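You operate a simulated robot arm through the tools that you are given. There is no shell and no other tool. Be economical: measure what you need, move in short steps, check, and stop when the job is done.

The job below is to be done with a simulated robot arm. You get a single attempt, and the scene is never put back.

Task
Put one of the waste dough lumps from the top of the steel cart on the small steel tray. Put the green pad on the top of the steel cart away on the top of the parts table. Put the batch card on the top shelf of the right steel shelving. Push the starch bin lid shut. Take the yellow scoop and put it on the top of the tools table. Put the 50 mm knobbed cream block from the top of the long steel table on the deck past the end of the arm and the 62 mm knobbed cream block on the rear deck of the back press. Do these in any order. Set down upright: batch card, knobbed cream block.

Only the result counts: the job must be done as asked and must still hold three seconds after the hand-in. Knocking over, shifting, dropping, spilling or breaking anything else fails it. A push-on lid holds only when it is set on centred and level and pressed home; a screw cap is set on level and turned clockwise until tight.

Robot
A 6-joint arm with a fingered hand on a trunk, on a base that drives. Base frame: it is fixed to the floor where the robot stands at the start and does not move with it; the origin is under the middle of the robot, x ahead of it, y to its left, z up; the surface under the hand at the start is at about z = 840. Readings come in mm, degrees, newtons and seconds.
With the tool pointing down near the work surface it reaches from about 140 to 820 mm from the robot's upright axis, wherever it stands. Its first joint turns from -166.0 to 166.0 degrees. Places, roughly: batch card [0, 750, 1000]; deck past the end of the arm (15x27 cm) [1840, -8220, 700]; green pad (7x10x4 cm) [700, 300, 900]; knobbed cream block [6500, -8000, 750]; rear deck of the back press [4000, -5700, 800]; small steel tray (10x10x2 cm) [600, 0, 800]; starch bin lid [-1000, 500, 1100]; top of the parts table [-400, -1500, 900]; top of the tools table [-300, -3200, 800]; top shelf of the right steel shelving [-2400, -400, 1700]; waste dough lump (4x4x3 cm) [500, 0, 900]; yellow scoop (6x17x10 cm) [3700, -4300, 600]. Payload 4 kg.
The TCP is the grasp point between the finger pads, 20 mm short of the fingertips. In the tool frame z runs along the fingers and y along their closing line. The gripper opens to 140 mm. The gripper's body begins 54 mm behind the TCP. The gripper is a hand of 3 fingers: y runs from the thumb to the fingers, the wrist lies at [0, 0, -215] in the tool frame, and closing takes about 1.5 s.
Orientation is that of the tool frame in the base frame, as [roll, pitch, yaw] about the fixed x, y, z axes, in that order (R = Rz(yaw) Ry(pitch) Rx(roll)). With the fingers straight down and closing along the base's y, the tool's x points along the base's -x, its y along +y and its z along -z.

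Tools
- The arm moves only by the tool servo_tool. Its argument "rows" is a list of rows, each an object (a shift or turn left out is 0, a gripper value left out holds the last) with "travel": the shift along the tool's x, y, z in mm, a list of three; "rotation": the turn, a rotation vector about the tool's x, y, z in degrees, a list of three; "claw": the finger opening in mm, from 0 to 140. In form: [{"travel": [x, y, z], "rotation": [rx, ry, rz], "claw": claw}, ...]. A call has 1 to 8 rows; each row is the pose to reach, as a shift and turn from the pose commanded when the call began, along the tool's axes at that moment. Each row takes 0.2 s and may step no farther than 50 mm and 8.6 degrees from the row before; otherwise, or with a gripper value out of range, the whole call is refused. Where a pose cannot be reached the arm comes as near as it can. A force on the tool above 40 N (or 10 N above the force at the start of the call, whichever is more), or a blocked arm, ends the call early, and 0.2 s more pass. Each finger travels about 45 mm/s and halts on what it meets, pressing with about 33 N; the grip force reading is that of the motor and also rises with nothing between the fingers. The clock runs only during rows and for 0.2 s after the last one: add rows that repeat a pose to give the fingers time. The reply holds the time, the measured pose of the TCP, the force on the tool along the base axes, the opening and the grip force, in the units named above and with some noise, with the torque about the TCP (base axes, N m) and any sound that the robot's microphone picked up.
- Cameras (640 x 400 px; columns grow to the right, rows downward): "scene" is now at [-35.9, 244.2, 1426.4]; the picture's right is [0.97, 0.24, -0.00], its down [0.23, -0.90, -0.36] and it looks along [-0.09, 0.35, -0.93] (base axes); focal length 214 px, centre (320, 200). "wrist" rides on the gripper at [74, -43, -79] in the tool frame; the picture's right is [0.50, 0.87, 0.00], its down [-0.59, 0.34, -0.73] and it looks along [-0.64, 0.37, 0.68] (tool axes); focal length 275 px, centre (320, 200). There is no depth. A picture from a camera that has moved, and an enlarged one, comes with that camera's place and axes in the base frame and with its lens.
- get_image(camera): a new picture of that camera. No time passes.
- slide_trunk(by): slides the trunk up (or, below 0, down) by that many mm; the arm and the scene camera ride with it, the base frame stays. It gives what a move gives, with no picture.
- drive_base(legs): drives the robot by 1 to 6 legs, each [ahead, left, turn to the left] in mm, mm and degrees, along the robot's own axes; the way and the turn of a leg run together, so that a leg with both is an arc; at most 1500 mm and 180 degrees a leg. The arm and the cameras ride along, it lands a little off, and it stops where it bumps. It gives what a move gives.
- preshape(shape): the hand has 3 fingers and takes this shape, open, in about a second: jaw (thumb against the fingers, like two jaws); tri (thumb and two fingers); tip (a fingertip pinch); poke (one finger out to press); point (the index stretched); flat (the hand flat); cup (the hand cupped); fist (a fist). The gripper value then closes the fingers along that shape, each until it touches; the sizes above hold for jaw. It gives what a move gives, with no picture.
- aim_head(pan, tilt): turns the head with the scene camera to pan (to the left, within 120 degrees either way) and tilt (down, from -29 to 69), counted from straight ahead of the robot. It gives what a move gives.
- inspect(camera, box): a new picture of the part [left, top, right, bottom] of that camera's present view, enlarged. No time passes.
- finish_job(): hands the job in; it is judged then, once.

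Work in short steps. Places have to be worked out from the pictures, the camera data and where the tool is seen: move nearer, look again, correct. Check each grasp and each placing, and mend what went wrong. You have 196 turns and 166 pictures in all, those below and enlarged ones among them. Open the gripper and draw the arm clear of the work before you hand the job in, unless the task says otherwise.

The tools are called by a JSON object that holds its "op" and its "data". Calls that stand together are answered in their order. servo_tool: Moves the arm, as the interface text tells. Its arguments: {"type":"object","properties":{"rows":{"type":"array","items":{"type":"object","properties":{"travel":{"type":"array","items":{"type":"number"}},"rotation":{"type":"array","items":{"type":"number"}},"claw":{"type":"number"}}}}},"required":["rows"]} The other tools are called the same way: slide_trunk (by) slides the trunk up or down; preshape (shape) gives the hand a shape; drive_base (legs) drives the base; aim_head (pan, tilt) turns the head that bears the scene camera; get_image (camera) takes a picture; inspect (camera, box) takes an enlarged picture of a part of a camera's view; finish_job () hands the job in.

At the start:

```text
time: 0.0
tcp_pos: [233.4, 351.9, 1239.2]
orientation: [-179.9, 0.1, 180.0]
wrist_force: [0.4, -0.5, 0.9]
torque: [0.0, -0.01, 0.01]
gripper_width: 140.1
grasp_force: 0.1
shape: jaw
trunk travel left (down, up): [-50.0, 540.0]
robot x, y, heading: [2.6, -0.2, -0.2]
head pan, tilt: [104.2, 68.8]
```

scene: 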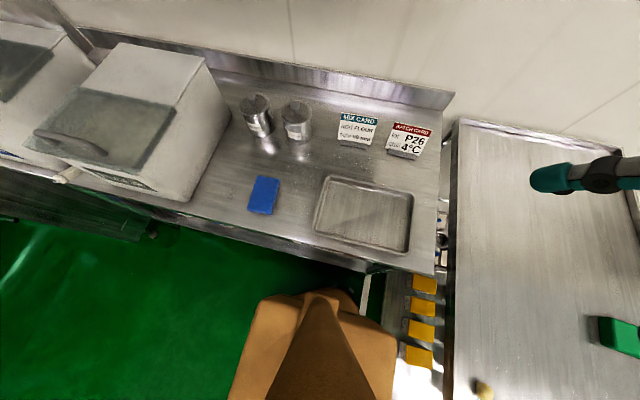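
wrist: 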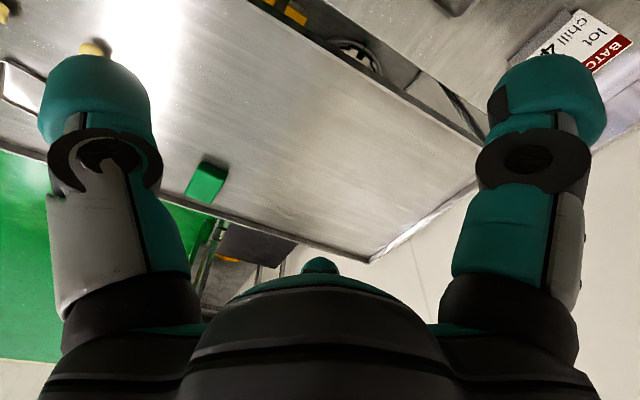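

I start by surveying the surroundings: the first view shows the cart to the front and the table to the left with the batch card. I look ahead at the cart.

{"op": "aim_head", "data": {"pan": 0, "tilt": 45}}

{"op": "get_image", "data": {"camera": "scene"}}

```text
time: 1.8
tcp_pos: [233.8, 351.1, 1240.1]
orientation: [179.9, 0.0, 179.9]
wrist_force: [-0.1, 0.4, -0.6]
torque: [0.0, -0.01, -0.01]
gripper_width: 140.0
grasp_force: 0.1
shape: jaw
trunk travel left (down, up): [-50.0, 540.0]
robot x, y, heading: [1.9, 0.4, 0.1]
head pan, tilt: [0.0, 45.0]
```

```text
163 pictures are left
camera scene: at [45.3, 233.2, 1453.1], right [0.54, -0.84, 0.0], down [-0.61, -0.39, -0.69], along [0.58, 0.37, -0.73], focal length 214 px, centre (320, 200)
```

scene: 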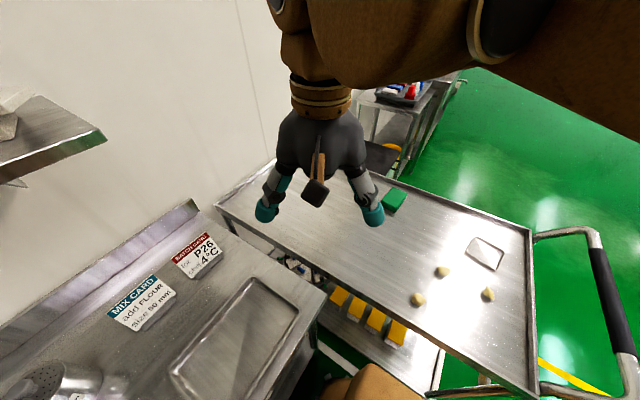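

The lumps sit near (470,80) and the small tray near (610,-20). I enlarge both the cart end and the card area for accuracy.

{"op": "inspect", "data": {"camera": "scene", "box": [370, 170, 570, 340]}}

{"op": "inspect", "data": {"camera": "scene", "box": [80, 200, 280, 350]}}

{"op": "aim_head", "data": {"pan": -40, "tilt": 45}}

{"op": "get_image", "data": {"camera": "scene"}}

```text
2.35 times, centred on (470, 255) of scene
camera zoom: at [45.3, 233.2, 1453.1], right [0.54, -0.84, 0.0], down [-0.61, -0.39, -0.69], along [0.58, 0.37, -0.73], focal length 505 px, centre (-33, 71)
```

zoom: 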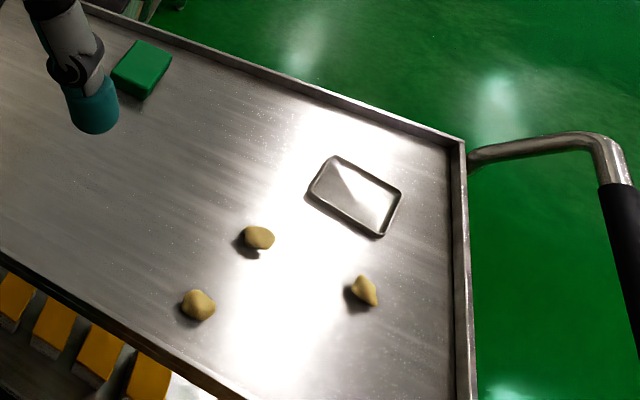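

```text
2.67 times, centred on (180, 275) of scene
camera zoom: at [45.3, 233.2, 1453.1], right [0.54, -0.84, 0.0], down [-0.61, -0.39, -0.69], along [0.58, 0.37, -0.73], focal length 572 px, centre (693, 0)
```

zoom: 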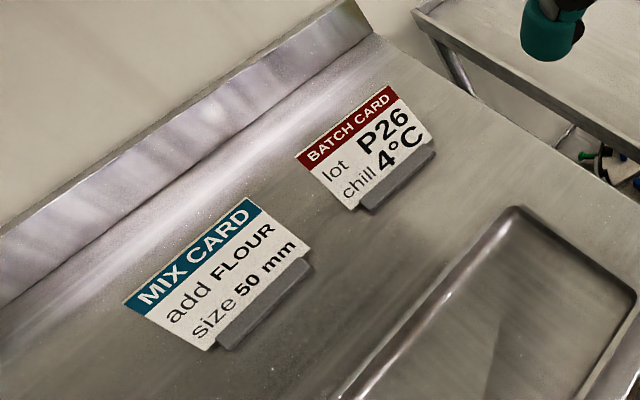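

```text
time: 2.9
tcp_pos: [233.4, 351.9, 1240.5]
orientation: [-180.0, 0.0, 180.0]
wrist_force: [-0.6, 0.7, 0.5]
torque: [-0.01, 0.0, -0.02]
gripper_width: 140.0
grasp_force: 0.0
shape: jaw
trunk travel left (down, up): [-50.0, 540.0]
robot x, y, heading: [-0.6, 1.9, -0.0]
head pan, tilt: [-40.0, 45.0]
```

```text
160 pictures are left
camera scene: at [46.0, 232.9, 1453.9], right [0.53, -0.85, 0.0], down [-0.61, -0.38, -0.69], along [0.59, 0.37, -0.72], focal length 214 px, centre (320, 200)
```

scene: 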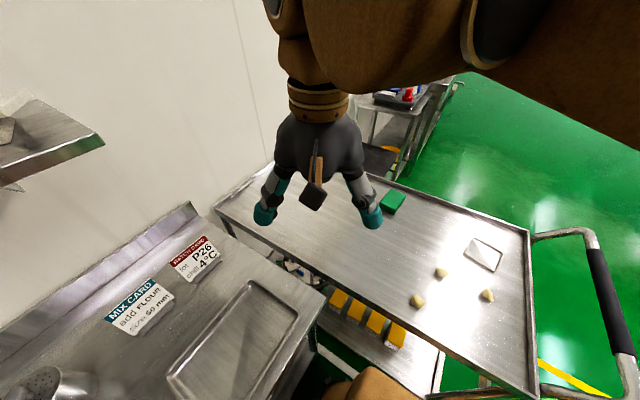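

The lumps compute to about (475,82), (356,122), (474,-33) and the tray to (608,-16). I move the hand above the first lump, narrowing the fingers.

{"op": "servo_tool", "data": {"rows": [{"travel": [-30, -33, 12], "claw": 90}, {"travel": [-60, -67, 25], "claw": 90}, {"travel": [-90, -101, 50], "claw": 90}, {"travel": [-120, -135, 75], "claw": 90}, {"travel": [-150, -169, 100], "claw": 90}, {"travel": [-180, -202, 120], "claw": 90}, {"travel": [-210, -236, 140], "claw": 90}, {"travel": [-240, -270, 160], "claw": 90}]}}

{"op": "get_image", "data": {"camera": "wrist"}}

{"op": "get_image", "data": {"camera": "scene"}}

```text
refused: row 3 steps farther than a row can; nothing moved
```

```text
159 pictures are left
camera wrist: at [159.8, 309.6, 1320.1], right [-0.5, 0.87, 0.0], down [0.59, 0.34, 0.73], along [0.64, 0.37, -0.68], focal length 275 px, centre (320, 200)
```

wrist: 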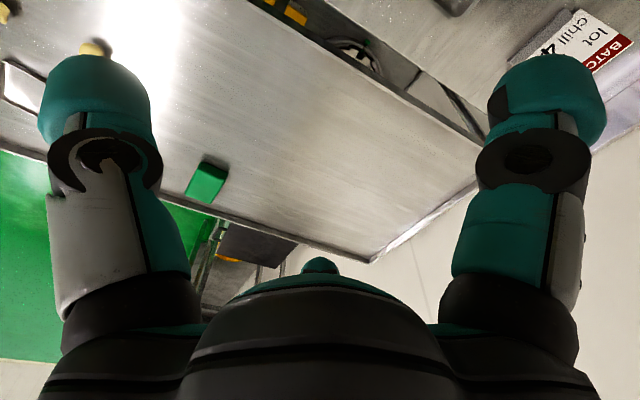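

```text
158 pictures are left
camera scene: at [46.0, 232.9, 1453.9], right [0.53, -0.85, 0.0], down [-0.61, -0.38, -0.69], along [0.59, 0.37, -0.72], focal length 214 px, centre (320, 200)
```

scene: 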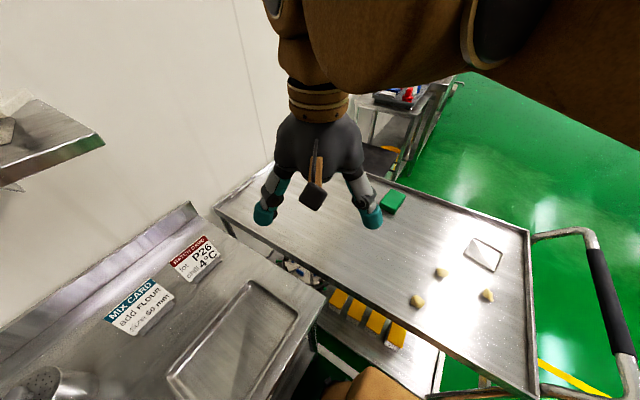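

A row was just over 50 mm; I take smaller, even steps and check afterwards.

{"op": "servo_tool", "data": {"rows": [{"travel": [-30, -33, 18], "claw": 90}, {"travel": [-60, -67, 36], "claw": 90}, {"travel": [-90, -101, 54], "claw": 90}, {"travel": [-120, -134, 72], "claw": 90}, {"travel": [-150, -168, 90], "claw": 90}, {"travel": [-180, -201, 108], "claw": 90}, {"travel": [-210, -235, 126], "claw": 90}, {"travel": [-240, -268, 144], "claw": 90}]}}

```text
time: 4.7
tcp_pos: [475.0, 82.3, 1097.4]
orientation: [180.0, -0.1, 180.0]
wrist_force: [-0.8, 0.4, -0.1]
torque: [0.0, 0.01, 0.01]
gripper_width: 90.2
grasp_force: 0.1
shape: jaw
trunk travel left (down, up): [-50.0, 540.0]
robot x, y, heading: [0.4, 3.3, 0.1]
head pan, tilt: [-40.0, 45.0]
```

{"op": "get_image", "data": {"camera": "wrist"}}

{"op": "get_image", "data": {"camera": "scene"}}

```text
157 pictures are left
camera wrist: at [401.3, 40.9, 1176.6], right [-0.5, 0.87, 0.0], down [0.59, 0.34, 0.73], along [0.64, 0.37, -0.68], focal length 275 px, centre (320, 200)
```

wrist: 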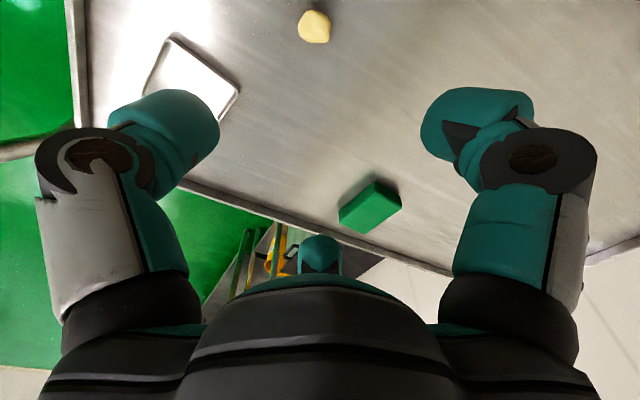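

```text
156 pictures are left
camera scene: at [40.8, 137.4, 1455.3], right [-0.64, -0.77, 0.0], down [-0.54, 0.45, -0.71], along [0.54, -0.45, -0.71], focal length 214 px, centre (320, 200)
```

scene: 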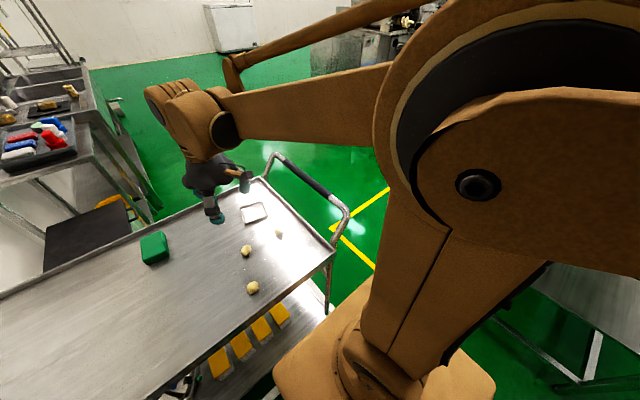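

The wrist camera puts the lump at about (480,80), in agreement. I descend to just above it.

{"op": "servo_tool", "data": {"rows": [{"travel": [-5, -2, 40]}, {"travel": [-5, -2, 80]}, {"travel": [-5, -2, 120]}, {"travel": [-5, -2, 160]}, {"travel": [-5, -2, 195]}, {"travel": [-5, -2, 210]}]}}

{"op": "get_image", "data": {"camera": "wrist"}}

{"op": "inspect", "data": {"camera": "scene", "box": [160, 160, 360, 310]}}

```text
time: 6.1
tcp_pos: [477.5, 80.6, 886.9]
orientation: [-179.9, 0.0, 179.9]
wrist_force: [0.3, 0.5, 0.6]
torque: [0.03, 0.01, 0.01]
gripper_width: 90.5
grasp_force: 0.1
shape: jaw
trunk travel left (down, up): [-50.0, 540.0]
robot x, y, heading: [3.6, 3.3, 0.0]
head pan, tilt: [-40.0, 45.0]
```

```text
155 pictures are left
camera wrist: at [404.4, 39.0, 965.9], right [-0.5, 0.87, 0.0], down [0.59, 0.34, 0.73], along [0.64, 0.37, -0.68], focal length 275 px, centre (320, 200)
```

wrist: 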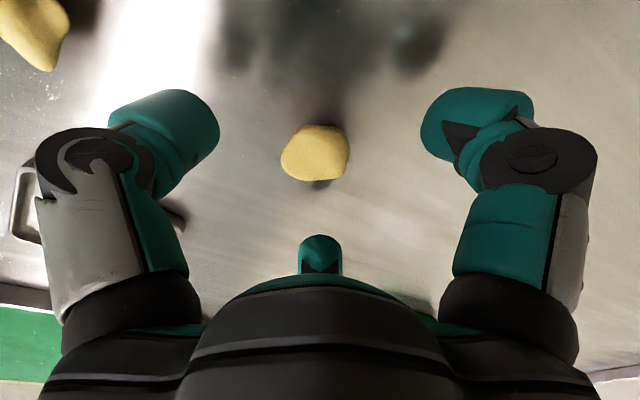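

```text
2.67 times, centred on (260, 235) of scene
camera zoom: at [40.5, 137.7, 1455.3], right [-0.64, -0.77, 0.0], down [-0.54, 0.45, -0.71], along [0.54, -0.45, -0.71], focal length 572 px, centre (480, 107)
```

zoom: 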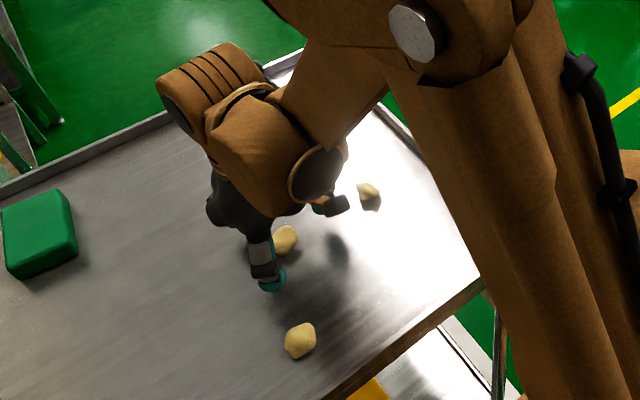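

The lump lies directly beneath at (478,79). I lower to z≈867 and close.

{"op": "servo_tool", "data": {"rows": [{"travel": [0, -1, 10]}, {"travel": [0, -1, 20]}, {"travel": [0, -1, 20], "claw": 20}, {"travel": [0, -1, 20], "claw": 20}, {"travel": [0, -1, 20], "claw": 20}, {"travel": [0, -1, 20], "claw": 20}, {"travel": [0, -1, 20], "claw": 20}, {"travel": [0, -1, 20], "claw": 20}]}}

{"op": "get_image", "data": {"camera": "wrist"}}

```text
time: 7.9
tcp_pos: [479.3, 80.1, 866.9]
orientation: [-179.9, 0.0, 179.9]
wrist_force: [0.3, -0.2, -0.4]
torque: [-0.01, -0.01, 0.01]
gripper_width: 21.8
grasp_force: 33.0
shape: jaw
trunk travel left (down, up): [-50.0, 540.0]
robot x, y, heading: [0.0, 2.8, 0.1]
head pan, tilt: [-40.0, 45.0]
```

```text
153 pictures are left
camera wrist: at [404.9, 38.7, 946.8], right [-0.5, 0.87, 0.0], down [0.59, 0.34, 0.73], along [0.64, 0.37, -0.68], focal length 275 px, centre (320, 200)
```

wrist: 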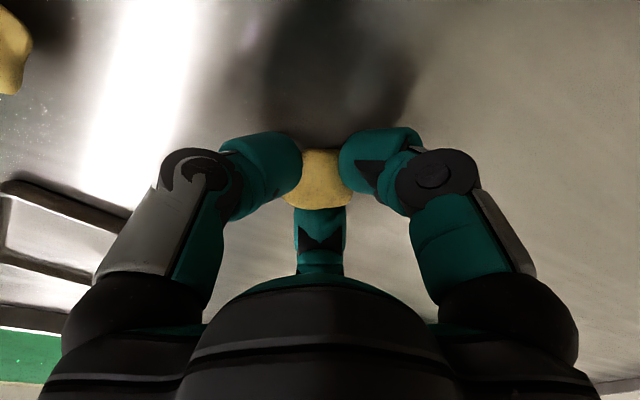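

The fingers hold the lump (21.8 mm, 33 N). I lift it and carry it over the tray.

{"op": "servo_tool", "data": {"rows": [{"travel": [0, 0, -30], "claw": 15}, {"travel": [0, 0, -60], "claw": 15}, {"travel": [0, 0, -90], "claw": 15}, {"travel": [-30, -24, -90], "claw": 15}, {"travel": [-60, -48, -90], "claw": 15}, {"travel": [-90, -72, -90], "claw": 15}, {"travel": [-125, -96, -90], "claw": 15}, {"travel": [-125, -96, -90], "claw": 15}]}}

{"op": "get_image", "data": {"camera": "wrist"}}

{"op": "get_image", "data": {"camera": "scene"}}

```text
time: 9.7
tcp_pos: [602.3, -14.9, 955.9]
orientation: [-179.9, -0.1, 179.9]
wrist_force: [-0.8, 0.5, -0.2]
torque: [0.03, -0.01, 0.01]
gripper_width: 21.0
grasp_force: 32.9
shape: jaw
trunk travel left (down, up): [-50.0, 540.0]
robot x, y, heading: [0.8, -1.1, 0.1]
head pan, tilt: [-40.0, 45.0]
```

```text
152 pictures are left
camera wrist: at [528.8, -56.8, 1036.8], right [-0.5, 0.87, 0.0], down [0.59, 0.34, 0.73], along [0.64, 0.37, -0.68], focal length 275 px, centre (320, 200)
```

wrist: 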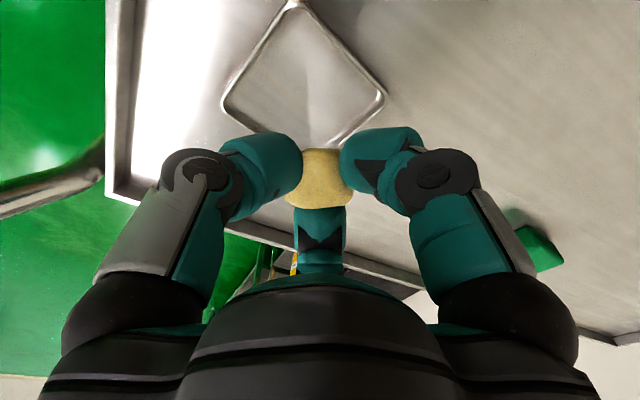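

```text
151 pictures are left
camera scene: at [40.4, 137.6, 1455.3], right [-0.64, -0.77, 0.0], down [-0.54, 0.45, -0.71], along [0.54, -0.45, -0.71], focal length 214 px, centre (320, 200)
```

scene: 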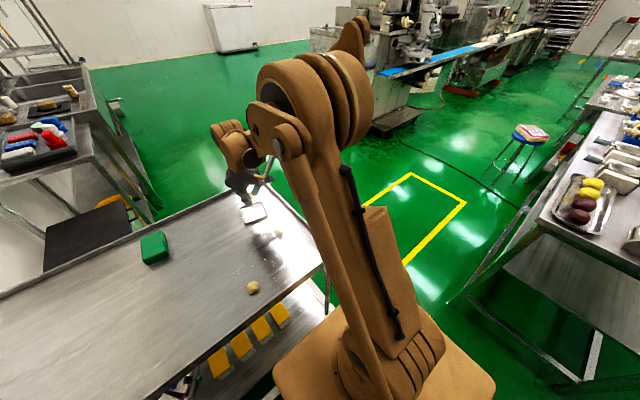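

The tray's corners give a centre near (619,-17). I shift over it, descend until the lump is just on the tray floor, then open gently.

{"op": "servo_tool", "data": {"rows": [{"travel": [-17, -2, 20], "claw": 15}, {"travel": [-17, -2, 45], "claw": 15}, {"travel": [-17, -2, 65], "claw": 15}, {"travel": [-17, -2, 76], "claw": 15}, {"travel": [-17, -2, 83], "claw": 15}, {"travel": [-17, -2, 83], "claw": 15}]}}

{"op": "get_image", "data": {"camera": "wrist"}}

```text
time: 11.1
tcp_pos: [620.4, -16.7, 873.5]
orientation: [-180.0, 0.0, -179.9]
wrist_force: [-0.4, -0.2, -0.8]
torque: [0.01, 0.0, 0.01]
gripper_width: 21.0
grasp_force: 32.7
shape: jaw
trunk travel left (down, up): [-50.0, 540.0]
robot x, y, heading: [0.7, -2.3, -0.2]
head pan, tilt: [-40.0, 45.0]
```

```text
150 pictures are left
camera wrist: at [546.5, -59.1, 954.0], right [-0.5, 0.87, 0.0], down [0.59, 0.34, 0.73], along [0.64, 0.37, -0.68], focal length 275 px, centre (320, 200)
```

wrist: 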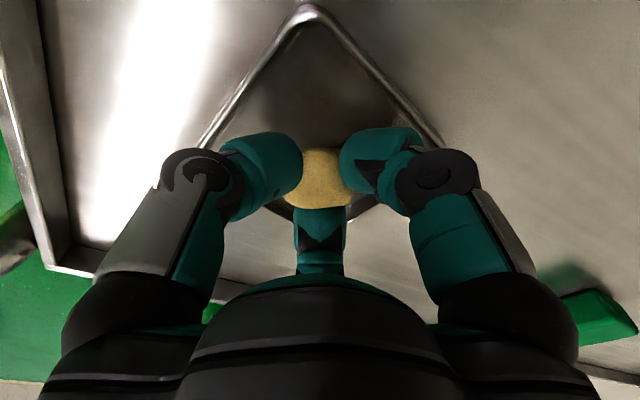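

The lump is within the tray. I open slightly and rise.

{"op": "servo_tool", "data": {"rows": [{"travel": [0, 0, 2], "claw": 15}, {"travel": [0, 0, 2], "claw": 45}, {"travel": [0, 0, 2], "claw": 45}, {"travel": [0, 0, 2], "claw": 45}, {"travel": [0, 0, -30], "claw": 45}, {"travel": [0, 0, -70], "claw": 45}, {"travel": [0, 0, -110], "claw": 80}]}}

{"op": "get_image", "data": {"camera": "wrist"}}

```text
time: 12.7
tcp_pos: [620.7, -15.6, 984.7]
orientation: [-180.0, 0.0, 180.0]
wrist_force: [0.0, 0.0, 0.2]
torque: [0.02, 0.02, 0.02]
gripper_width: 78.4
grasp_force: 0.0
shape: jaw
trunk travel left (down, up): [-50.0, 540.0]
robot x, y, heading: [-1.4, 1.9, 0.3]
head pan, tilt: [-40.0, 45.0]
```

```text
149 pictures are left
camera wrist: at [545.7, -58.0, 1063.8], right [-0.5, 0.87, 0.0], down [0.59, 0.34, 0.73], along [0.64, 0.37, -0.68], focal length 275 px, centre (320, 200)
```

wrist: 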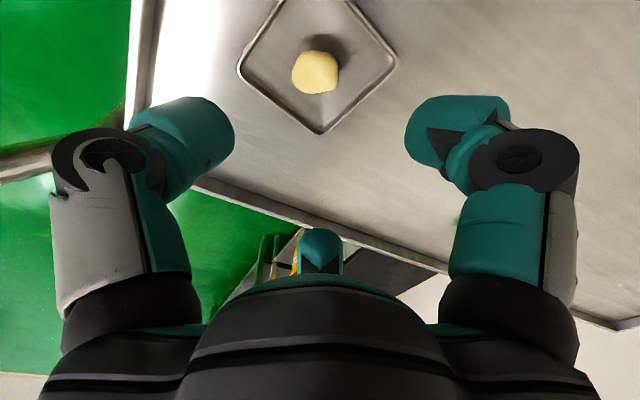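

The lump rests in the tray. Next is the green pad near (650,298): I move the hand toward it and look.

{"op": "servo_tool", "data": {"rows": [{"travel": [0, 45, -10], "claw": 120}, {"travel": [0, 90, -20], "claw": 120}, {"travel": [0, 135, -20], "claw": 120}, {"travel": [0, 180, -20], "claw": 120}, {"travel": [0, 225, -20], "claw": 120}, {"travel": [0, 270, -20], "claw": 120}, {"travel": [0, 300, -20], "claw": 120}]}}

{"op": "get_image", "data": {"camera": "wrist"}}

{"op": "get_image", "data": {"camera": "scene"}}

```text
time: 14.3
tcp_pos: [621.4, 282.1, 1004.1]
orientation: [180.0, 0.1, -179.9]
wrist_force: [0.0, 1.1, 0.2]
torque: [0.01, 0.0, 0.0]
gripper_width: 119.6
grasp_force: 0.0
shape: jaw
trunk travel left (down, up): [-50.0, 540.0]
robot x, y, heading: [1.9, 0.7, -0.2]
head pan, tilt: [-40.0, 45.0]
```

```text
148 pictures are left
camera wrist: at [546.4, 240.6, 1083.9], right [-0.5, 0.87, 0.0], down [0.59, 0.34, 0.73], along [0.64, 0.37, -0.68], focal length 275 px, centre (320, 200)
```

wrist: 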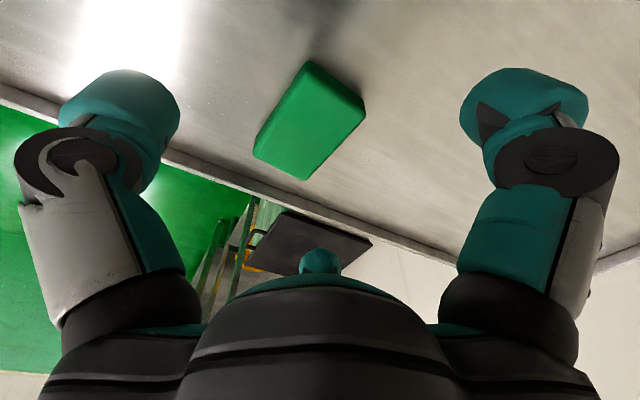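

```text
147 pictures are left
camera scene: at [40.4, 138.1, 1455.2], right [-0.64, -0.77, 0.0], down [-0.54, 0.45, -0.71], along [0.54, -0.45, -0.71], focal length 214 px, centre (320, 200)
```

scene: 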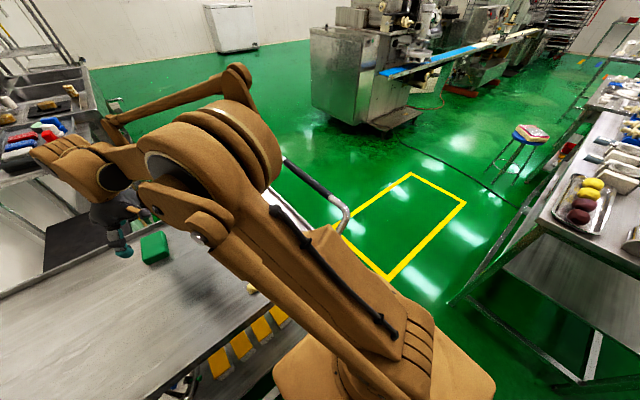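

The pad's top corners put its centre at about (668,296), long side along x, so the current closing direction fits. I descend over it.

{"op": "servo_tool", "data": {"rows": [{"travel": [-40, 10, 0], "rotation": [0, 0, 4]}, {"travel": [-47, 14, 40], "rotation": [0, 0, 4]}, {"travel": [-47, 14, 80], "rotation": [0, 0, 4]}, {"travel": [-47, 14, 100], "rotation": [0, 0, 4]}, {"travel": [-47, 14, 100], "rotation": [0, 0, 4]}]}}

{"op": "get_image", "data": {"camera": "wrist"}}

```text
time: 15.5
tcp_pos: [668.2, 295.1, 902.8]
orientation: [-180.0, 0.0, 176.0]
wrist_force: [0.1, 0.1, 0.6]
torque: [0.0, 0.02, 0.01]
gripper_width: 119.8
grasp_force: 0.1
shape: jaw
trunk travel left (down, up): [-50.0, 540.0]
robot x, y, heading: [-0.1, -3.0, -0.1]
head pan, tilt: [-40.0, 45.0]
```

```text
146 pictures are left
camera wrist: at [591.2, 258.8, 982.0], right [-0.44, 0.9, 0.0], down [0.61, 0.3, 0.73], along [0.66, 0.32, -0.68], focal length 275 px, centre (320, 200)
```

wrist: 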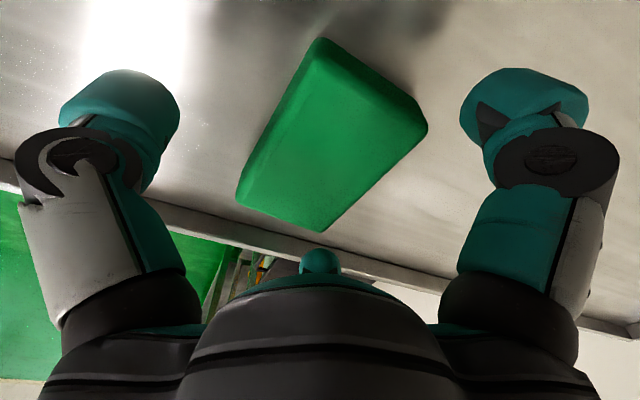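

The pad is centred between the fingers. I lower to z≈868, close and wait.

{"op": "servo_tool", "data": {"rows": [{"travel": [0, 0, 18]}, {"travel": [0, 0, 34]}, {"travel": [0, 0, 34], "claw": 50}, {"travel": [0, 0, 34], "claw": 50}, {"travel": [0, 0, 34], "claw": 50}, {"travel": [0, 0, 34], "claw": 50}, {"travel": [0, 0, 34], "claw": 50}, {"travel": [0, 0, 34], "claw": 50}]}}

{"op": "get_image", "data": {"camera": "wrist"}}

```text
time: 16.2
tcp_pos: [669.5, 296.8, 872.0]
orientation: [179.8, 0.5, 175.9]
wrist_force: [11.9, 4.4, 38.4]
torque: [1.39, -2.79, -0.11]
gripper_width: 104.8
grasp_force: 0.0
shape: jaw
trunk travel left (down, up): [-50.0, 540.0]
robot x, y, heading: [-1.0, -1.9, -0.1]
head pan, tilt: [-40.0, 45.0]
stopped in row 3: the force on the tool passed its limit at 44 N (the readings are from after the stop); the commanded pose is now the measured one
```

```text
145 pictures are left
camera wrist: at [590.7, 259.0, 952.3], right [-0.44, 0.9, 0.0], down [0.6, 0.29, 0.74], along [0.67, 0.32, -0.67], focal length 275 px, centre (320, 200)
```

wrist: 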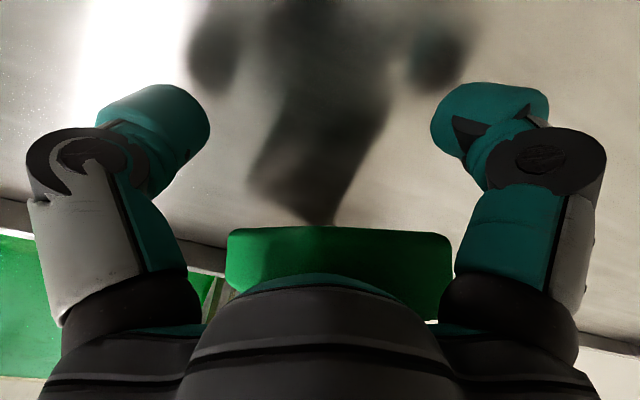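

The hand hit something at 44 N and the pad looks tipped up. I stop to view it from the scene camera before doing anything.

{"op": "inspect", "data": {"camera": "scene", "box": [40, 150, 240, 290]}}

{"op": "inspect", "data": {"camera": "wrist", "box": [200, 180, 480, 360]}}

```text
2.86 times, centred on (140, 220) of scene
camera zoom: at [37.9, 136.4, 1455.9], right [-0.64, -0.77, 0.0], down [-0.54, 0.46, -0.71], along [0.54, -0.45, -0.71], focal length 613 px, centre (834, 143)
```

zoom: 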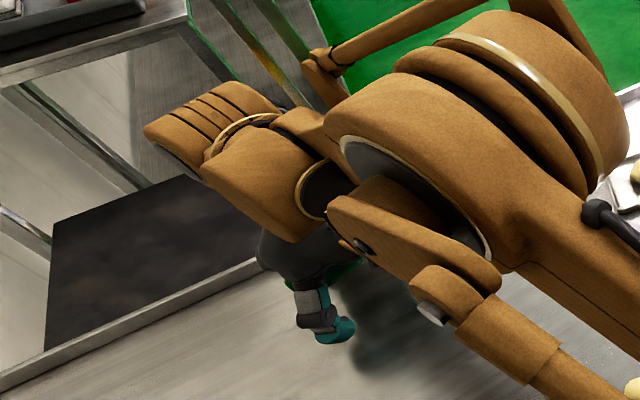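

```text
2.22 times, centred on (340, 270) of wrist
camera zoom: at [590.7, 259.0, 952.3], right [-0.44, 0.9, 0.0], down [0.6, 0.29, 0.74], along [0.67, 0.32, -0.67], focal length 612 px, centre (276, 44)
```

zoom: 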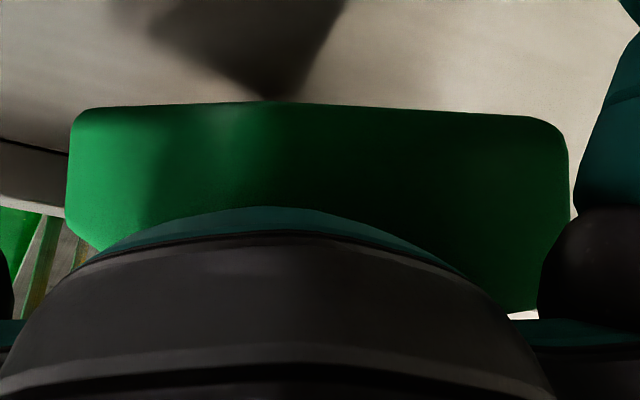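

The pad is tipped up against the palm by the far finger. I open fully and rise slowly so it settles back on the cart.

{"op": "servo_tool", "data": {"rows": [{"travel": [0, 0, -5], "claw": 140}, {"travel": [0, 0, -10], "claw": 140}, {"travel": [0, 0, -16], "claw": 140}, {"travel": [0, 0, -24], "claw": 140}, {"travel": [0, 0, -32], "claw": 140}, {"travel": [0, 0, -40], "claw": 140}]}}

{"op": "get_image", "data": {"camera": "wrist"}}

```text
time: 17.6
tcp_pos: [668.4, 296.2, 909.8]
orientation: [179.8, 0.3, 176.0]
wrist_force: [0.5, -1.0, -0.2]
torque: [-0.03, -0.01, 0.03]
gripper_width: 139.8
grasp_force: 0.0
shape: jaw
trunk travel left (down, up): [-50.0, 540.0]
robot x, y, heading: [2.3, -1.7, -0.0]
head pan, tilt: [-40.0, 45.0]
```

```text
142 pictures are left
camera wrist: at [591.4, 259.4, 989.6], right [-0.44, 0.9, 0.0], down [0.61, 0.3, 0.74], along [0.66, 0.32, -0.68], focal length 275 px, centre (320, 200)
```

wrist: 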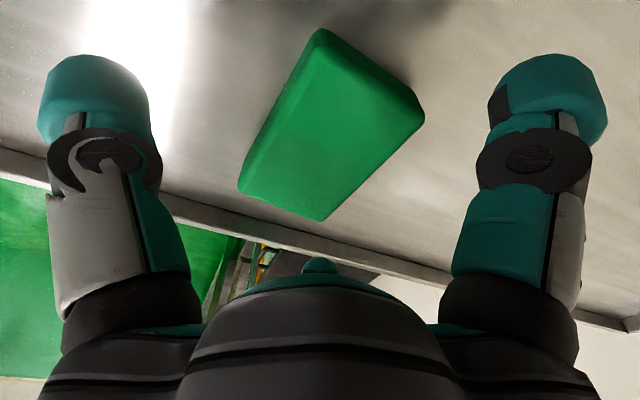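

The pad fell back flat at (667,296). The three fingers close radially (thumb at −y, two fingers at +y, ±x), so I offset the TCP 12 mm to +y, fully open, and descend gently.

{"op": "servo_tool", "data": {"rows": [{"travel": [0, 12, -10], "rotation": [0, 0, 3], "claw": 140}, {"travel": [0, 12, 0], "rotation": [0, 0, 3], "claw": 140}, {"travel": [0, 12, 15], "rotation": [0, 0, 3], "claw": 140}, {"travel": [0, 12, 28], "rotation": [0, 0, 3], "claw": 140}, {"travel": [0, 12, 40], "rotation": [0, 0, 3], "claw": 140}]}}

{"op": "get_image", "data": {"camera": "wrist"}}

```text
time: 18.8
tcp_pos: [670.4, 309.1, 869.0]
orientation: [179.9, 0.2, 173.0]
wrist_force: [0.2, -1.0, 0.1]
torque: [0.02, 0.02, 0.03]
gripper_width: 139.7
grasp_force: 0.0
shape: jaw
trunk travel left (down, up): [-50.0, 540.0]
robot x, y, heading: [2.9, -2.0, 0.4]
head pan, tilt: [-40.0, 45.0]
```

```text
141 pictures are left
camera wrist: at [591.2, 275.5, 948.8], right [-0.39, 0.92, 0.0], down [0.62, 0.26, 0.74], along [0.68, 0.29, -0.68], focal length 275 px, centre (320, 200)
```

wrist: 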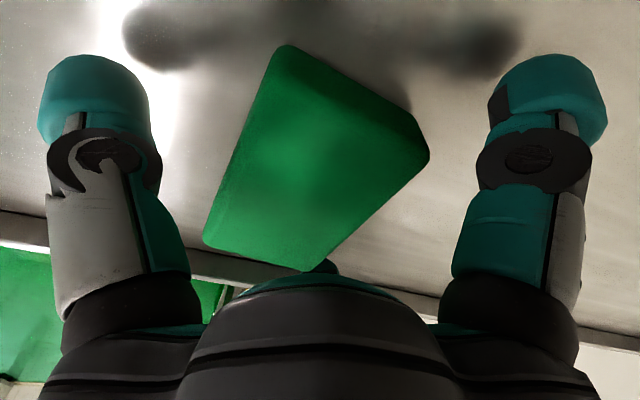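

The fingers cleared the pad on all sides. I close on it.

{"op": "servo_tool", "data": {"rows": [{"travel": [0, 0, 0], "claw": 40}, {"travel": [0, 0, 0], "claw": 40}, {"travel": [0, 0, 0], "claw": 40}, {"travel": [0, 0, 0], "claw": 40}, {"travel": [0, 0, 0], "claw": 40}, {"travel": [0, 0, 0], "claw": 40}, {"travel": [0, 0, 0], "claw": 40}, {"travel": [0, 0, 0], "claw": 40}]}}

{"op": "get_image", "data": {"camera": "wrist"}}

```text
time: 20.6
tcp_pos: [669.5, 308.2, 870.2]
orientation: [179.9, 0.2, 173.0]
wrist_force: [0.7, 0.0, 2.4]
torque: [-0.12, -0.13, 0.03]
gripper_width: 72.5
grasp_force: 33.0
shape: jaw
trunk travel left (down, up): [-50.0, 540.0]
robot x, y, heading: [-1.0, -0.3, -0.1]
head pan, tilt: [-40.0, 45.0]
```

```text
140 pictures are left
camera wrist: at [591.0, 275.4, 949.0], right [-0.39, 0.92, 0.0], down [0.62, 0.26, 0.74], along [0.68, 0.29, -0.68], focal length 275 px, centre (320, 200)
```

wrist: 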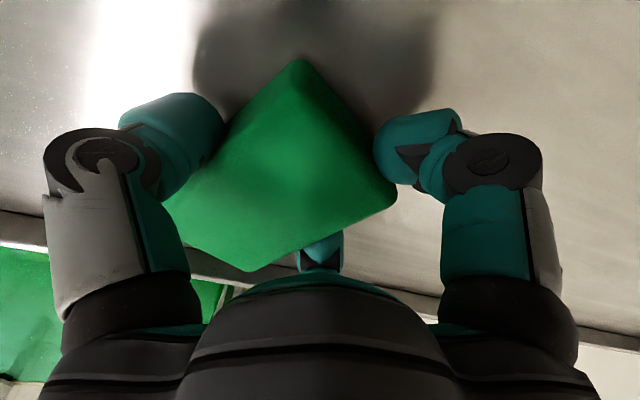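

The pad is gripped at 72.5 mm, turned a little. I lift to test.

{"op": "servo_tool", "data": {"rows": [{"travel": [0, 0, -20], "claw": 40}, {"travel": [0, 0, -50], "claw": 40}, {"travel": [0, 0, -90], "claw": 40}, {"travel": [0, 0, -130], "claw": 40}, {"travel": [0, 0, -170], "claw": 40}, {"travel": [0, 0, -200], "claw": 40}]}}

{"op": "get_image", "data": {"camera": "wrist"}}

{"op": "aim_head", "data": {"pan": -90, "tilt": 35}}

{"op": "aim_head", "data": {"pan": -90, "tilt": 35}}

{"op": "get_image", "data": {"camera": "scene"}}

```text
time: 22.0
tcp_pos: [669.3, 307.4, 1071.0]
orientation: [179.9, 0.2, 173.0]
wrist_force: [0.2, 0.5, -0.1]
torque: [0.05, 0.0, 0.02]
gripper_width: 72.3
grasp_force: 33.1
shape: jaw
trunk travel left (down, up): [-50.0, 540.0]
robot x, y, heading: [2.9, 3.6, 0.1]
head pan, tilt: [-40.0, 45.0]
```

```text
139 pictures are left
camera wrist: at [590.1, 275.2, 1150.6], right [-0.39, 0.92, 0.0], down [0.62, 0.26, 0.74], along [0.68, 0.29, -0.68], focal length 275 px, centre (320, 200)
```

wrist: 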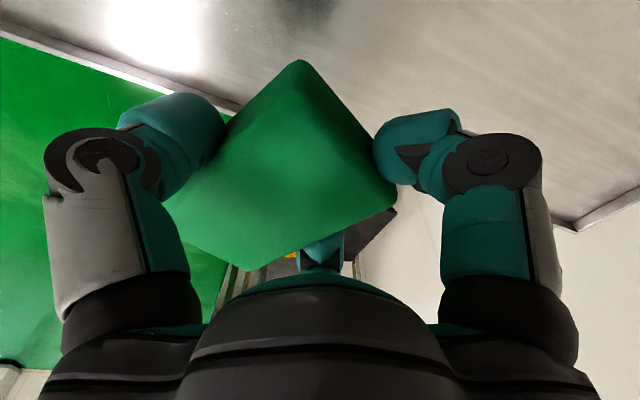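

```text
time: 23.1
tcp_pos: [669.6, 307.7, 1070.4]
orientation: [179.9, 0.3, 173.0]
wrist_force: [-0.4, 0.7, -0.2]
torque: [0.0, 0.0, 0.0]
gripper_width: 72.2
grasp_force: 33.1
shape: jaw
trunk travel left (down, up): [-50.0, 540.0]
robot x, y, heading: [0.3, 0.8, 0.1]
head pan, tilt: [-90.0, 35.0]
```

```text
time: 23.8
tcp_pos: [669.5, 308.0, 1070.6]
orientation: [179.9, 0.3, 173.1]
wrist_force: [0.6, -0.2, -0.4]
torque: [-0.01, -0.02, 0.02]
gripper_width: 72.6
grasp_force: 32.9
shape: jaw
trunk travel left (down, up): [-50.0, 540.0]
robot x, y, heading: [0.1, 2.5, 0.3]
head pan, tilt: [-90.0, 35.0]
```

```text
138 pictures are left
camera scene: at [-21.7, 102.1, 1470.1], right [-1.0, 0.0, 0.0], down [0.0, 0.57, -0.82], along [0.0, -0.82, -0.57], focal length 214 px, centre (320, 200)
```

scene: 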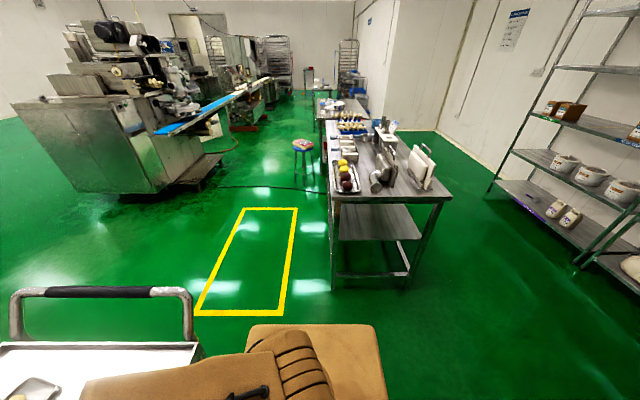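

The pad is held. The parts table is visible toward −y; I enlarge it to find a free spot.

{"op": "inspect", "data": {"camera": "scene", "box": [290, 80, 490, 220]}}

{"op": "inspect", "data": {"camera": "scene", "box": [0, 0, 320, 210]}}

{"op": "inspect", "data": {"camera": "scene", "box": [440, 0, 640, 280]}}

```text
2.86 times, centred on (390, 150) of scene
camera zoom: at [-21.7, 102.1, 1470.1], right [-1.0, 0.0, 0.0], down [0.0, 0.57, -0.82], along [0.0, -0.82, -0.57], focal length 613 px, centre (120, 343)
```

zoom: 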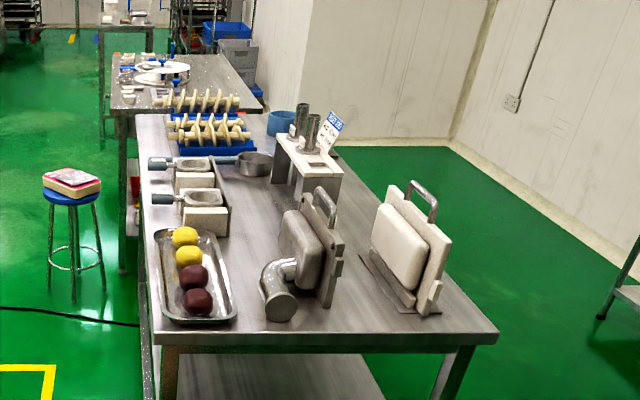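

```text
1.90 times, centred on (160, 105) of scene
camera zoom: at [-21.7, 102.1, 1470.1], right [-1.0, 0.0, 0.0], down [0.0, 0.57, -0.82], along [0.0, -0.82, -0.57], focal length 408 px, centre (625, 381)
```

zoom: 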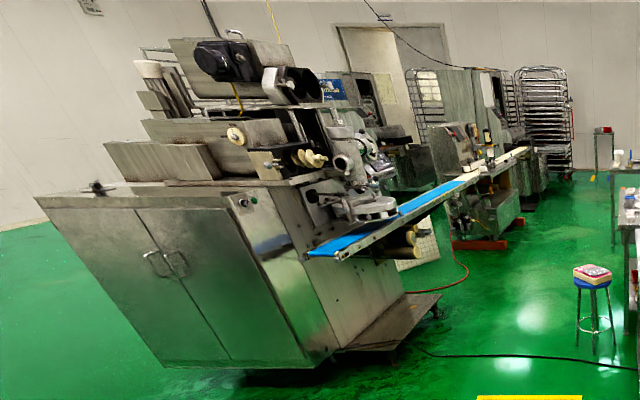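

```text
1.43 times, centred on (540, 140) of scene
camera zoom: at [-21.7, 102.1, 1470.1], right [-1.0, 0.0, 0.0], down [0.0, 0.57, -0.82], along [0.0, -0.82, -0.57], focal length 306 px, centre (6, 286)
```

zoom: 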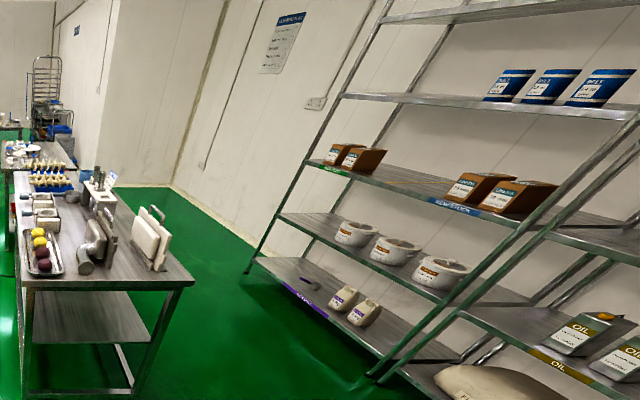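

I plan to place the pad on the free front strip of the parts table near (-450,-860). First I swing the arm to the robot's right, clear of the cart.

{"op": "servo_tool", "data": {"rows": [{"travel": [15, -40, -5]}, {"travel": [30, -80, -10]}, {"travel": [46, -120, -15]}, {"travel": [61, -160, -20]}, {"travel": [76, -200, -25]}, {"travel": [92, -241, -30]}, {"travel": [107, -281, -35]}, {"travel": [122, -321, -40]}]}}

{"op": "servo_tool", "data": {"rows": [{"travel": [15, -40, -5], "rotation": [0, 0, -4]}, {"travel": [30, -80, -10], "rotation": [0, 0, -8]}, {"travel": [46, -120, -15], "rotation": [0, 0, -12]}, {"travel": [61, -160, -20], "rotation": [0, 0, -16]}, {"travel": [76, -200, -25], "rotation": [0, 0, -20]}, {"travel": [92, -241, -30], "rotation": [0, 0, -24]}, {"travel": [107, -281, -35], "rotation": [0, 0, -26]}, {"travel": [122, -321, -40], "rotation": [0, 0, -26]}]}}

{"op": "get_image", "data": {"camera": "scene"}}

```text
time: 25.6
tcp_pos: [507.8, 5.1, 1109.3]
orientation: [179.9, 0.3, 173.1]
wrist_force: [0.3, -0.1, -0.5]
torque: [-0.02, 0.02, 0.02]
gripper_width: 72.2
grasp_force: 33.6
shape: jaw
trunk travel left (down, up): [-50.0, 540.0]
robot x, y, heading: [0.4, -0.4, -0.2]
head pan, tilt: [-90.0, 35.0]
```

```text
time: 27.4
tcp_pos: [346.4, -299.1, 1146.9]
orientation: [-180.0, 0.2, -161.0]
wrist_force: [0.5, 0.5, -0.6]
torque: [-0.01, 0.05, 0.01]
gripper_width: 71.9
grasp_force: 32.7
shape: jaw
trunk travel left (down, up): [-50.0, 540.0]
robot x, y, heading: [0.4, 2.1, 0.1]
head pan, tilt: [-90.0, 35.0]
```

```text
134 pictures are left
camera scene: at [-22.1, 101.4, 1470.2], right [-1.0, 0.0, 0.0], down [0.0, 0.57, -0.82], along [0.0, -0.82, -0.57], focal length 214 px, centre (320, 200)
```

scene: 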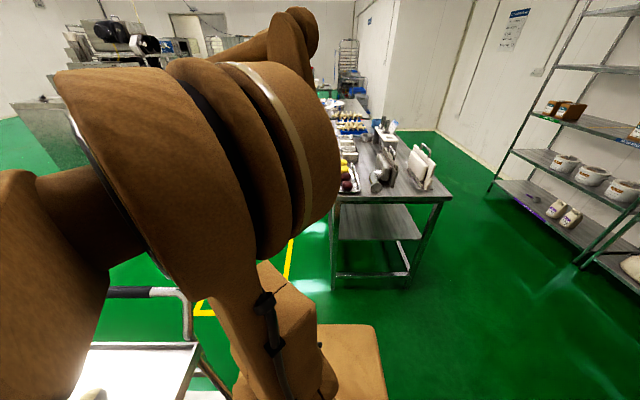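

The floor between robot and table is clear. I drive back and to the right so the spot comes within reach.

{"op": "drive_base", "data": {"legs": [[-430, -280, 0]]}}

{"op": "get_image", "data": {"camera": "scene"}}

{"op": "get_image", "data": {"camera": "wrist"}}

```text
time: 30.4
tcp_pos: [-82.6, -579.7, 1147.3]
orientation: [-180.0, 0.1, -161.2]
wrist_force: [0.4, -0.6, -0.2]
torque: [0.03, 0.02, 0.0]
gripper_width: 71.9
grasp_force: 33.4
shape: jaw
trunk travel left (down, up): [-50.0, 540.0]
robot x, y, heading: [-429.5, -280.5, 0.0]
head pan, tilt: [-90.0, 35.0]
```

```text
133 pictures are left
camera scene: at [-451.3, -178.8, 1470.2], right [-1.0, 0.0, 0.0], down [0.0, 0.57, -0.82], along [0.0, -0.82, -0.57], focal length 214 px, centre (320, 200)
```

scene: 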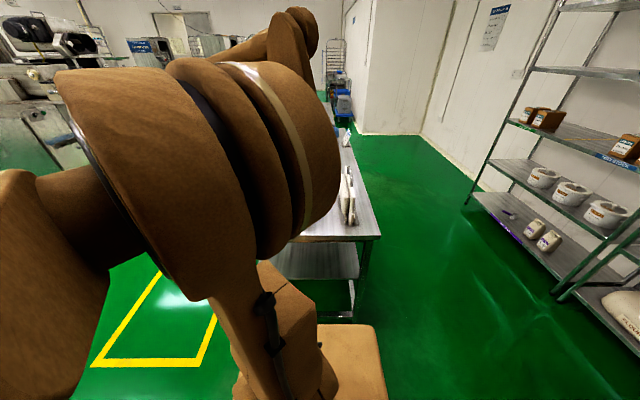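

```text
132 pictures are left
camera wrist: at [-139.8, -643.5, 1227.3], right [-0.75, 0.66, 0.0], down [0.44, 0.51, 0.74], along [0.49, 0.55, -0.68], focal length 275 px, centre (320, 200)
```

wrist: 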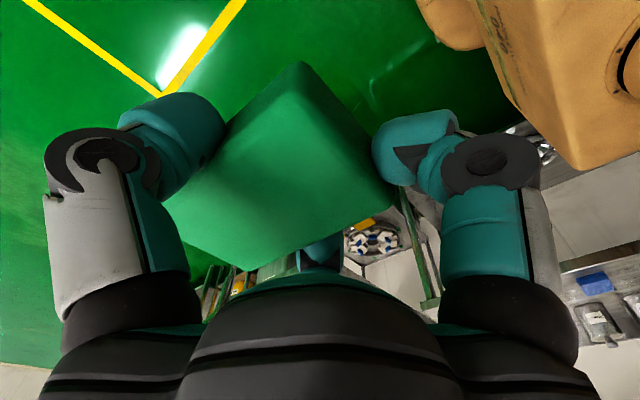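

Triangulating the corner gives a table top at z≈905, front edge y≈-745. I bring the pad in front of the free gap (x≈-450) at height and look again.

{"op": "servo_tool", "data": {"rows": [{"travel": [49, 1, 0]}, {"travel": [98, 2, 0]}, {"travel": [147, 3, 0]}, {"travel": [196, 4, 0]}, {"travel": [245, 5, 0]}, {"travel": [294, 6, 0]}, {"travel": [343, 7, 0]}, {"travel": [392, 8, 0]}]}}

{"op": "aim_head", "data": {"pan": -80, "tilt": 45}}

{"op": "get_image", "data": {"camera": "scene"}}

{"op": "get_image", "data": {"camera": "wrist"}}

```text
time: 32.1
tcp_pos: [-231.0, -625.1, 1146.4]
orientation: [179.9, 0.0, -161.5]
wrist_force: [0.3, -0.5, 0.8]
torque: [-0.01, 0.04, -0.03]
gripper_width: 71.9
grasp_force: 32.4
shape: jaw
out of reach, approached as far as the arm can: row 4, 5, 6, 7, 8
trunk travel left (down, up): [-50.0, 540.0]
robot x, y, heading: [-426.9, -278.5, -0.4]
head pan, tilt: [-90.0, 35.0]
```

```text
time: 32.9
tcp_pos: [-230.4, -624.5, 1146.4]
orientation: [-180.0, 0.0, -161.5]
wrist_force: [-0.1, 1.0, 0.3]
torque: [0.02, 0.03, -0.04]
gripper_width: 71.7
grasp_force: 32.9
shape: jaw
trunk travel left (down, up): [-50.0, 540.0]
robot x, y, heading: [-430.8, -278.1, -0.3]
head pan, tilt: [-80.0, 45.0]
```

```text
131 pictures are left
camera scene: at [-437.0, -170.8, 1455.4], right [-0.99, -0.17, 0.0], down [-0.12, 0.7, -0.71], along [0.12, -0.7, -0.71], focal length 214 px, centre (320, 200)
```

scene: 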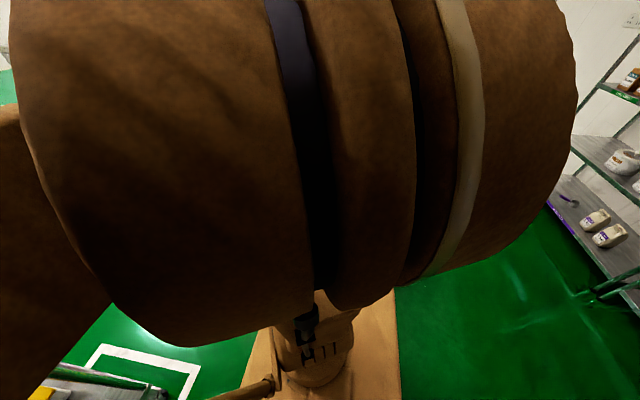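

```text
130 pictures are left
camera wrist: at [-287.7, -688.6, 1226.3], right [-0.75, 0.66, 0.0], down [0.45, 0.51, 0.73], along [0.49, 0.55, -0.68], focal length 275 px, centre (320, 200)
```

wrist: 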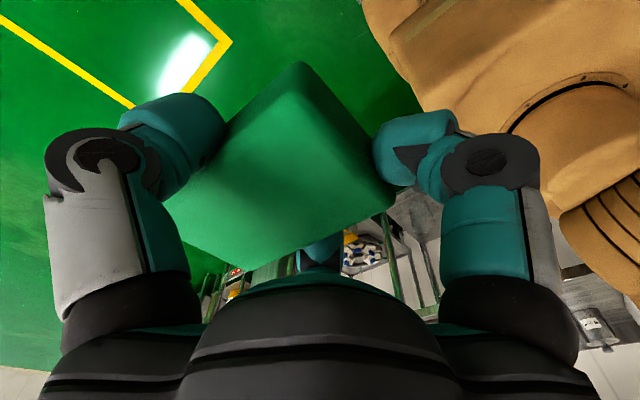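

The wrist's turn limit stopped the swing. If the robot stands further back (x≈-790), the hand reaches the spot at an easier angle, so I drive back and look from there.

{"op": "drive_base", "data": {"legs": [[-360, -50, 0]]}}

{"op": "aim_head", "data": {"pan": -50, "tilt": 45}}

{"op": "get_image", "data": {"camera": "scene"}}

```text
time: 35.2
tcp_pos: [-591.1, -675.1, 1147.2]
orientation: [-180.0, 0.1, -161.7]
wrist_force: [-0.2, 0.6, 0.3]
torque: [-0.03, -0.02, -0.02]
gripper_width: 71.7
grasp_force: 33.0
shape: jaw
trunk travel left (down, up): [-50.0, 540.0]
robot x, y, heading: [-786.3, -328.2, -0.7]
head pan, tilt: [-80.0, 45.0]
```

```text
time: 36.1
tcp_pos: [-589.8, -674.7, 1145.6]
orientation: [-180.0, -0.1, -161.7]
wrist_force: [0.4, -0.6, -0.7]
torque: [0.0, -0.01, -0.01]
gripper_width: 71.8
grasp_force: 33.0
shape: jaw
trunk travel left (down, up): [-50.0, 540.0]
robot x, y, heading: [-786.1, -326.4, -0.4]
head pan, tilt: [-50.0, 45.0]
```

```text
129 pictures are left
camera scene: at [-756.9, -201.6, 1455.3], right [-0.77, -0.64, 0.0], down [-0.45, 0.55, -0.71], along [0.45, -0.55, -0.71], focal length 214 px, centre (320, 200)
```

scene: 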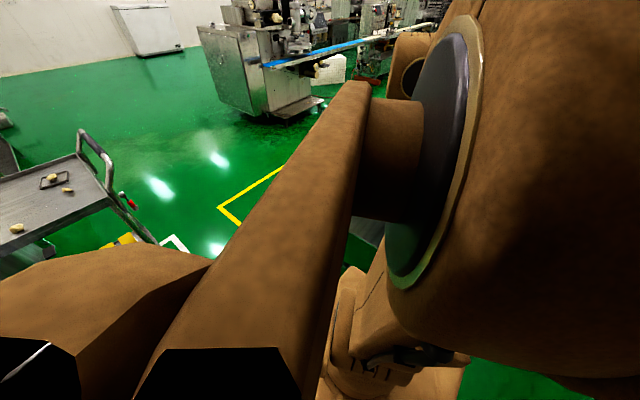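

The arm blocks the view; I swing the hand toward +x, in front of the table.

{"op": "servo_tool", "data": {"rows": [{"travel": [-43, -10, 0]}, {"travel": [-86, -20, 0]}, {"travel": [-129, -30, 0]}, {"travel": [-171, -40, 0]}]}}

{"op": "get_image", "data": {"camera": "scene"}}

```text
time: 37.1
tcp_pos: [-416.0, -656.8, 1145.2]
orientation: [-180.0, 0.0, -161.7]
wrist_force: [0.4, -0.2, -0.9]
torque: [0.0, -0.04, 0.02]
gripper_width: 71.4
grasp_force: 33.2
shape: jaw
trunk travel left (down, up): [-50.0, 540.0]
robot x, y, heading: [-787.5, -327.2, -0.4]
head pan, tilt: [-50.0, 45.0]
```

```text
128 pictures are left
camera scene: at [-756.1, -201.7, 1455.3], right [-0.77, -0.64, 0.0], down [-0.45, 0.54, -0.71], along [0.45, -0.54, -0.71], focal length 214 px, centre (320, 200)
```

scene: 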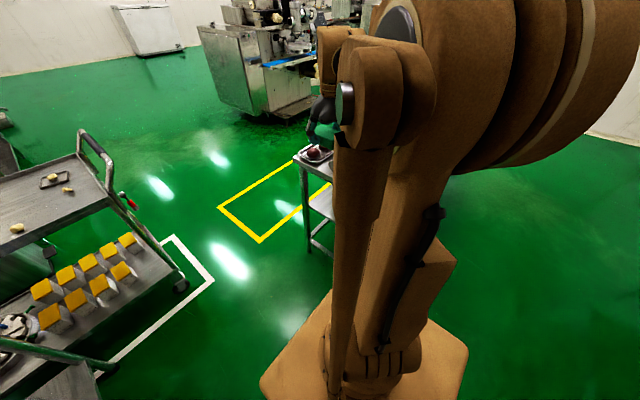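

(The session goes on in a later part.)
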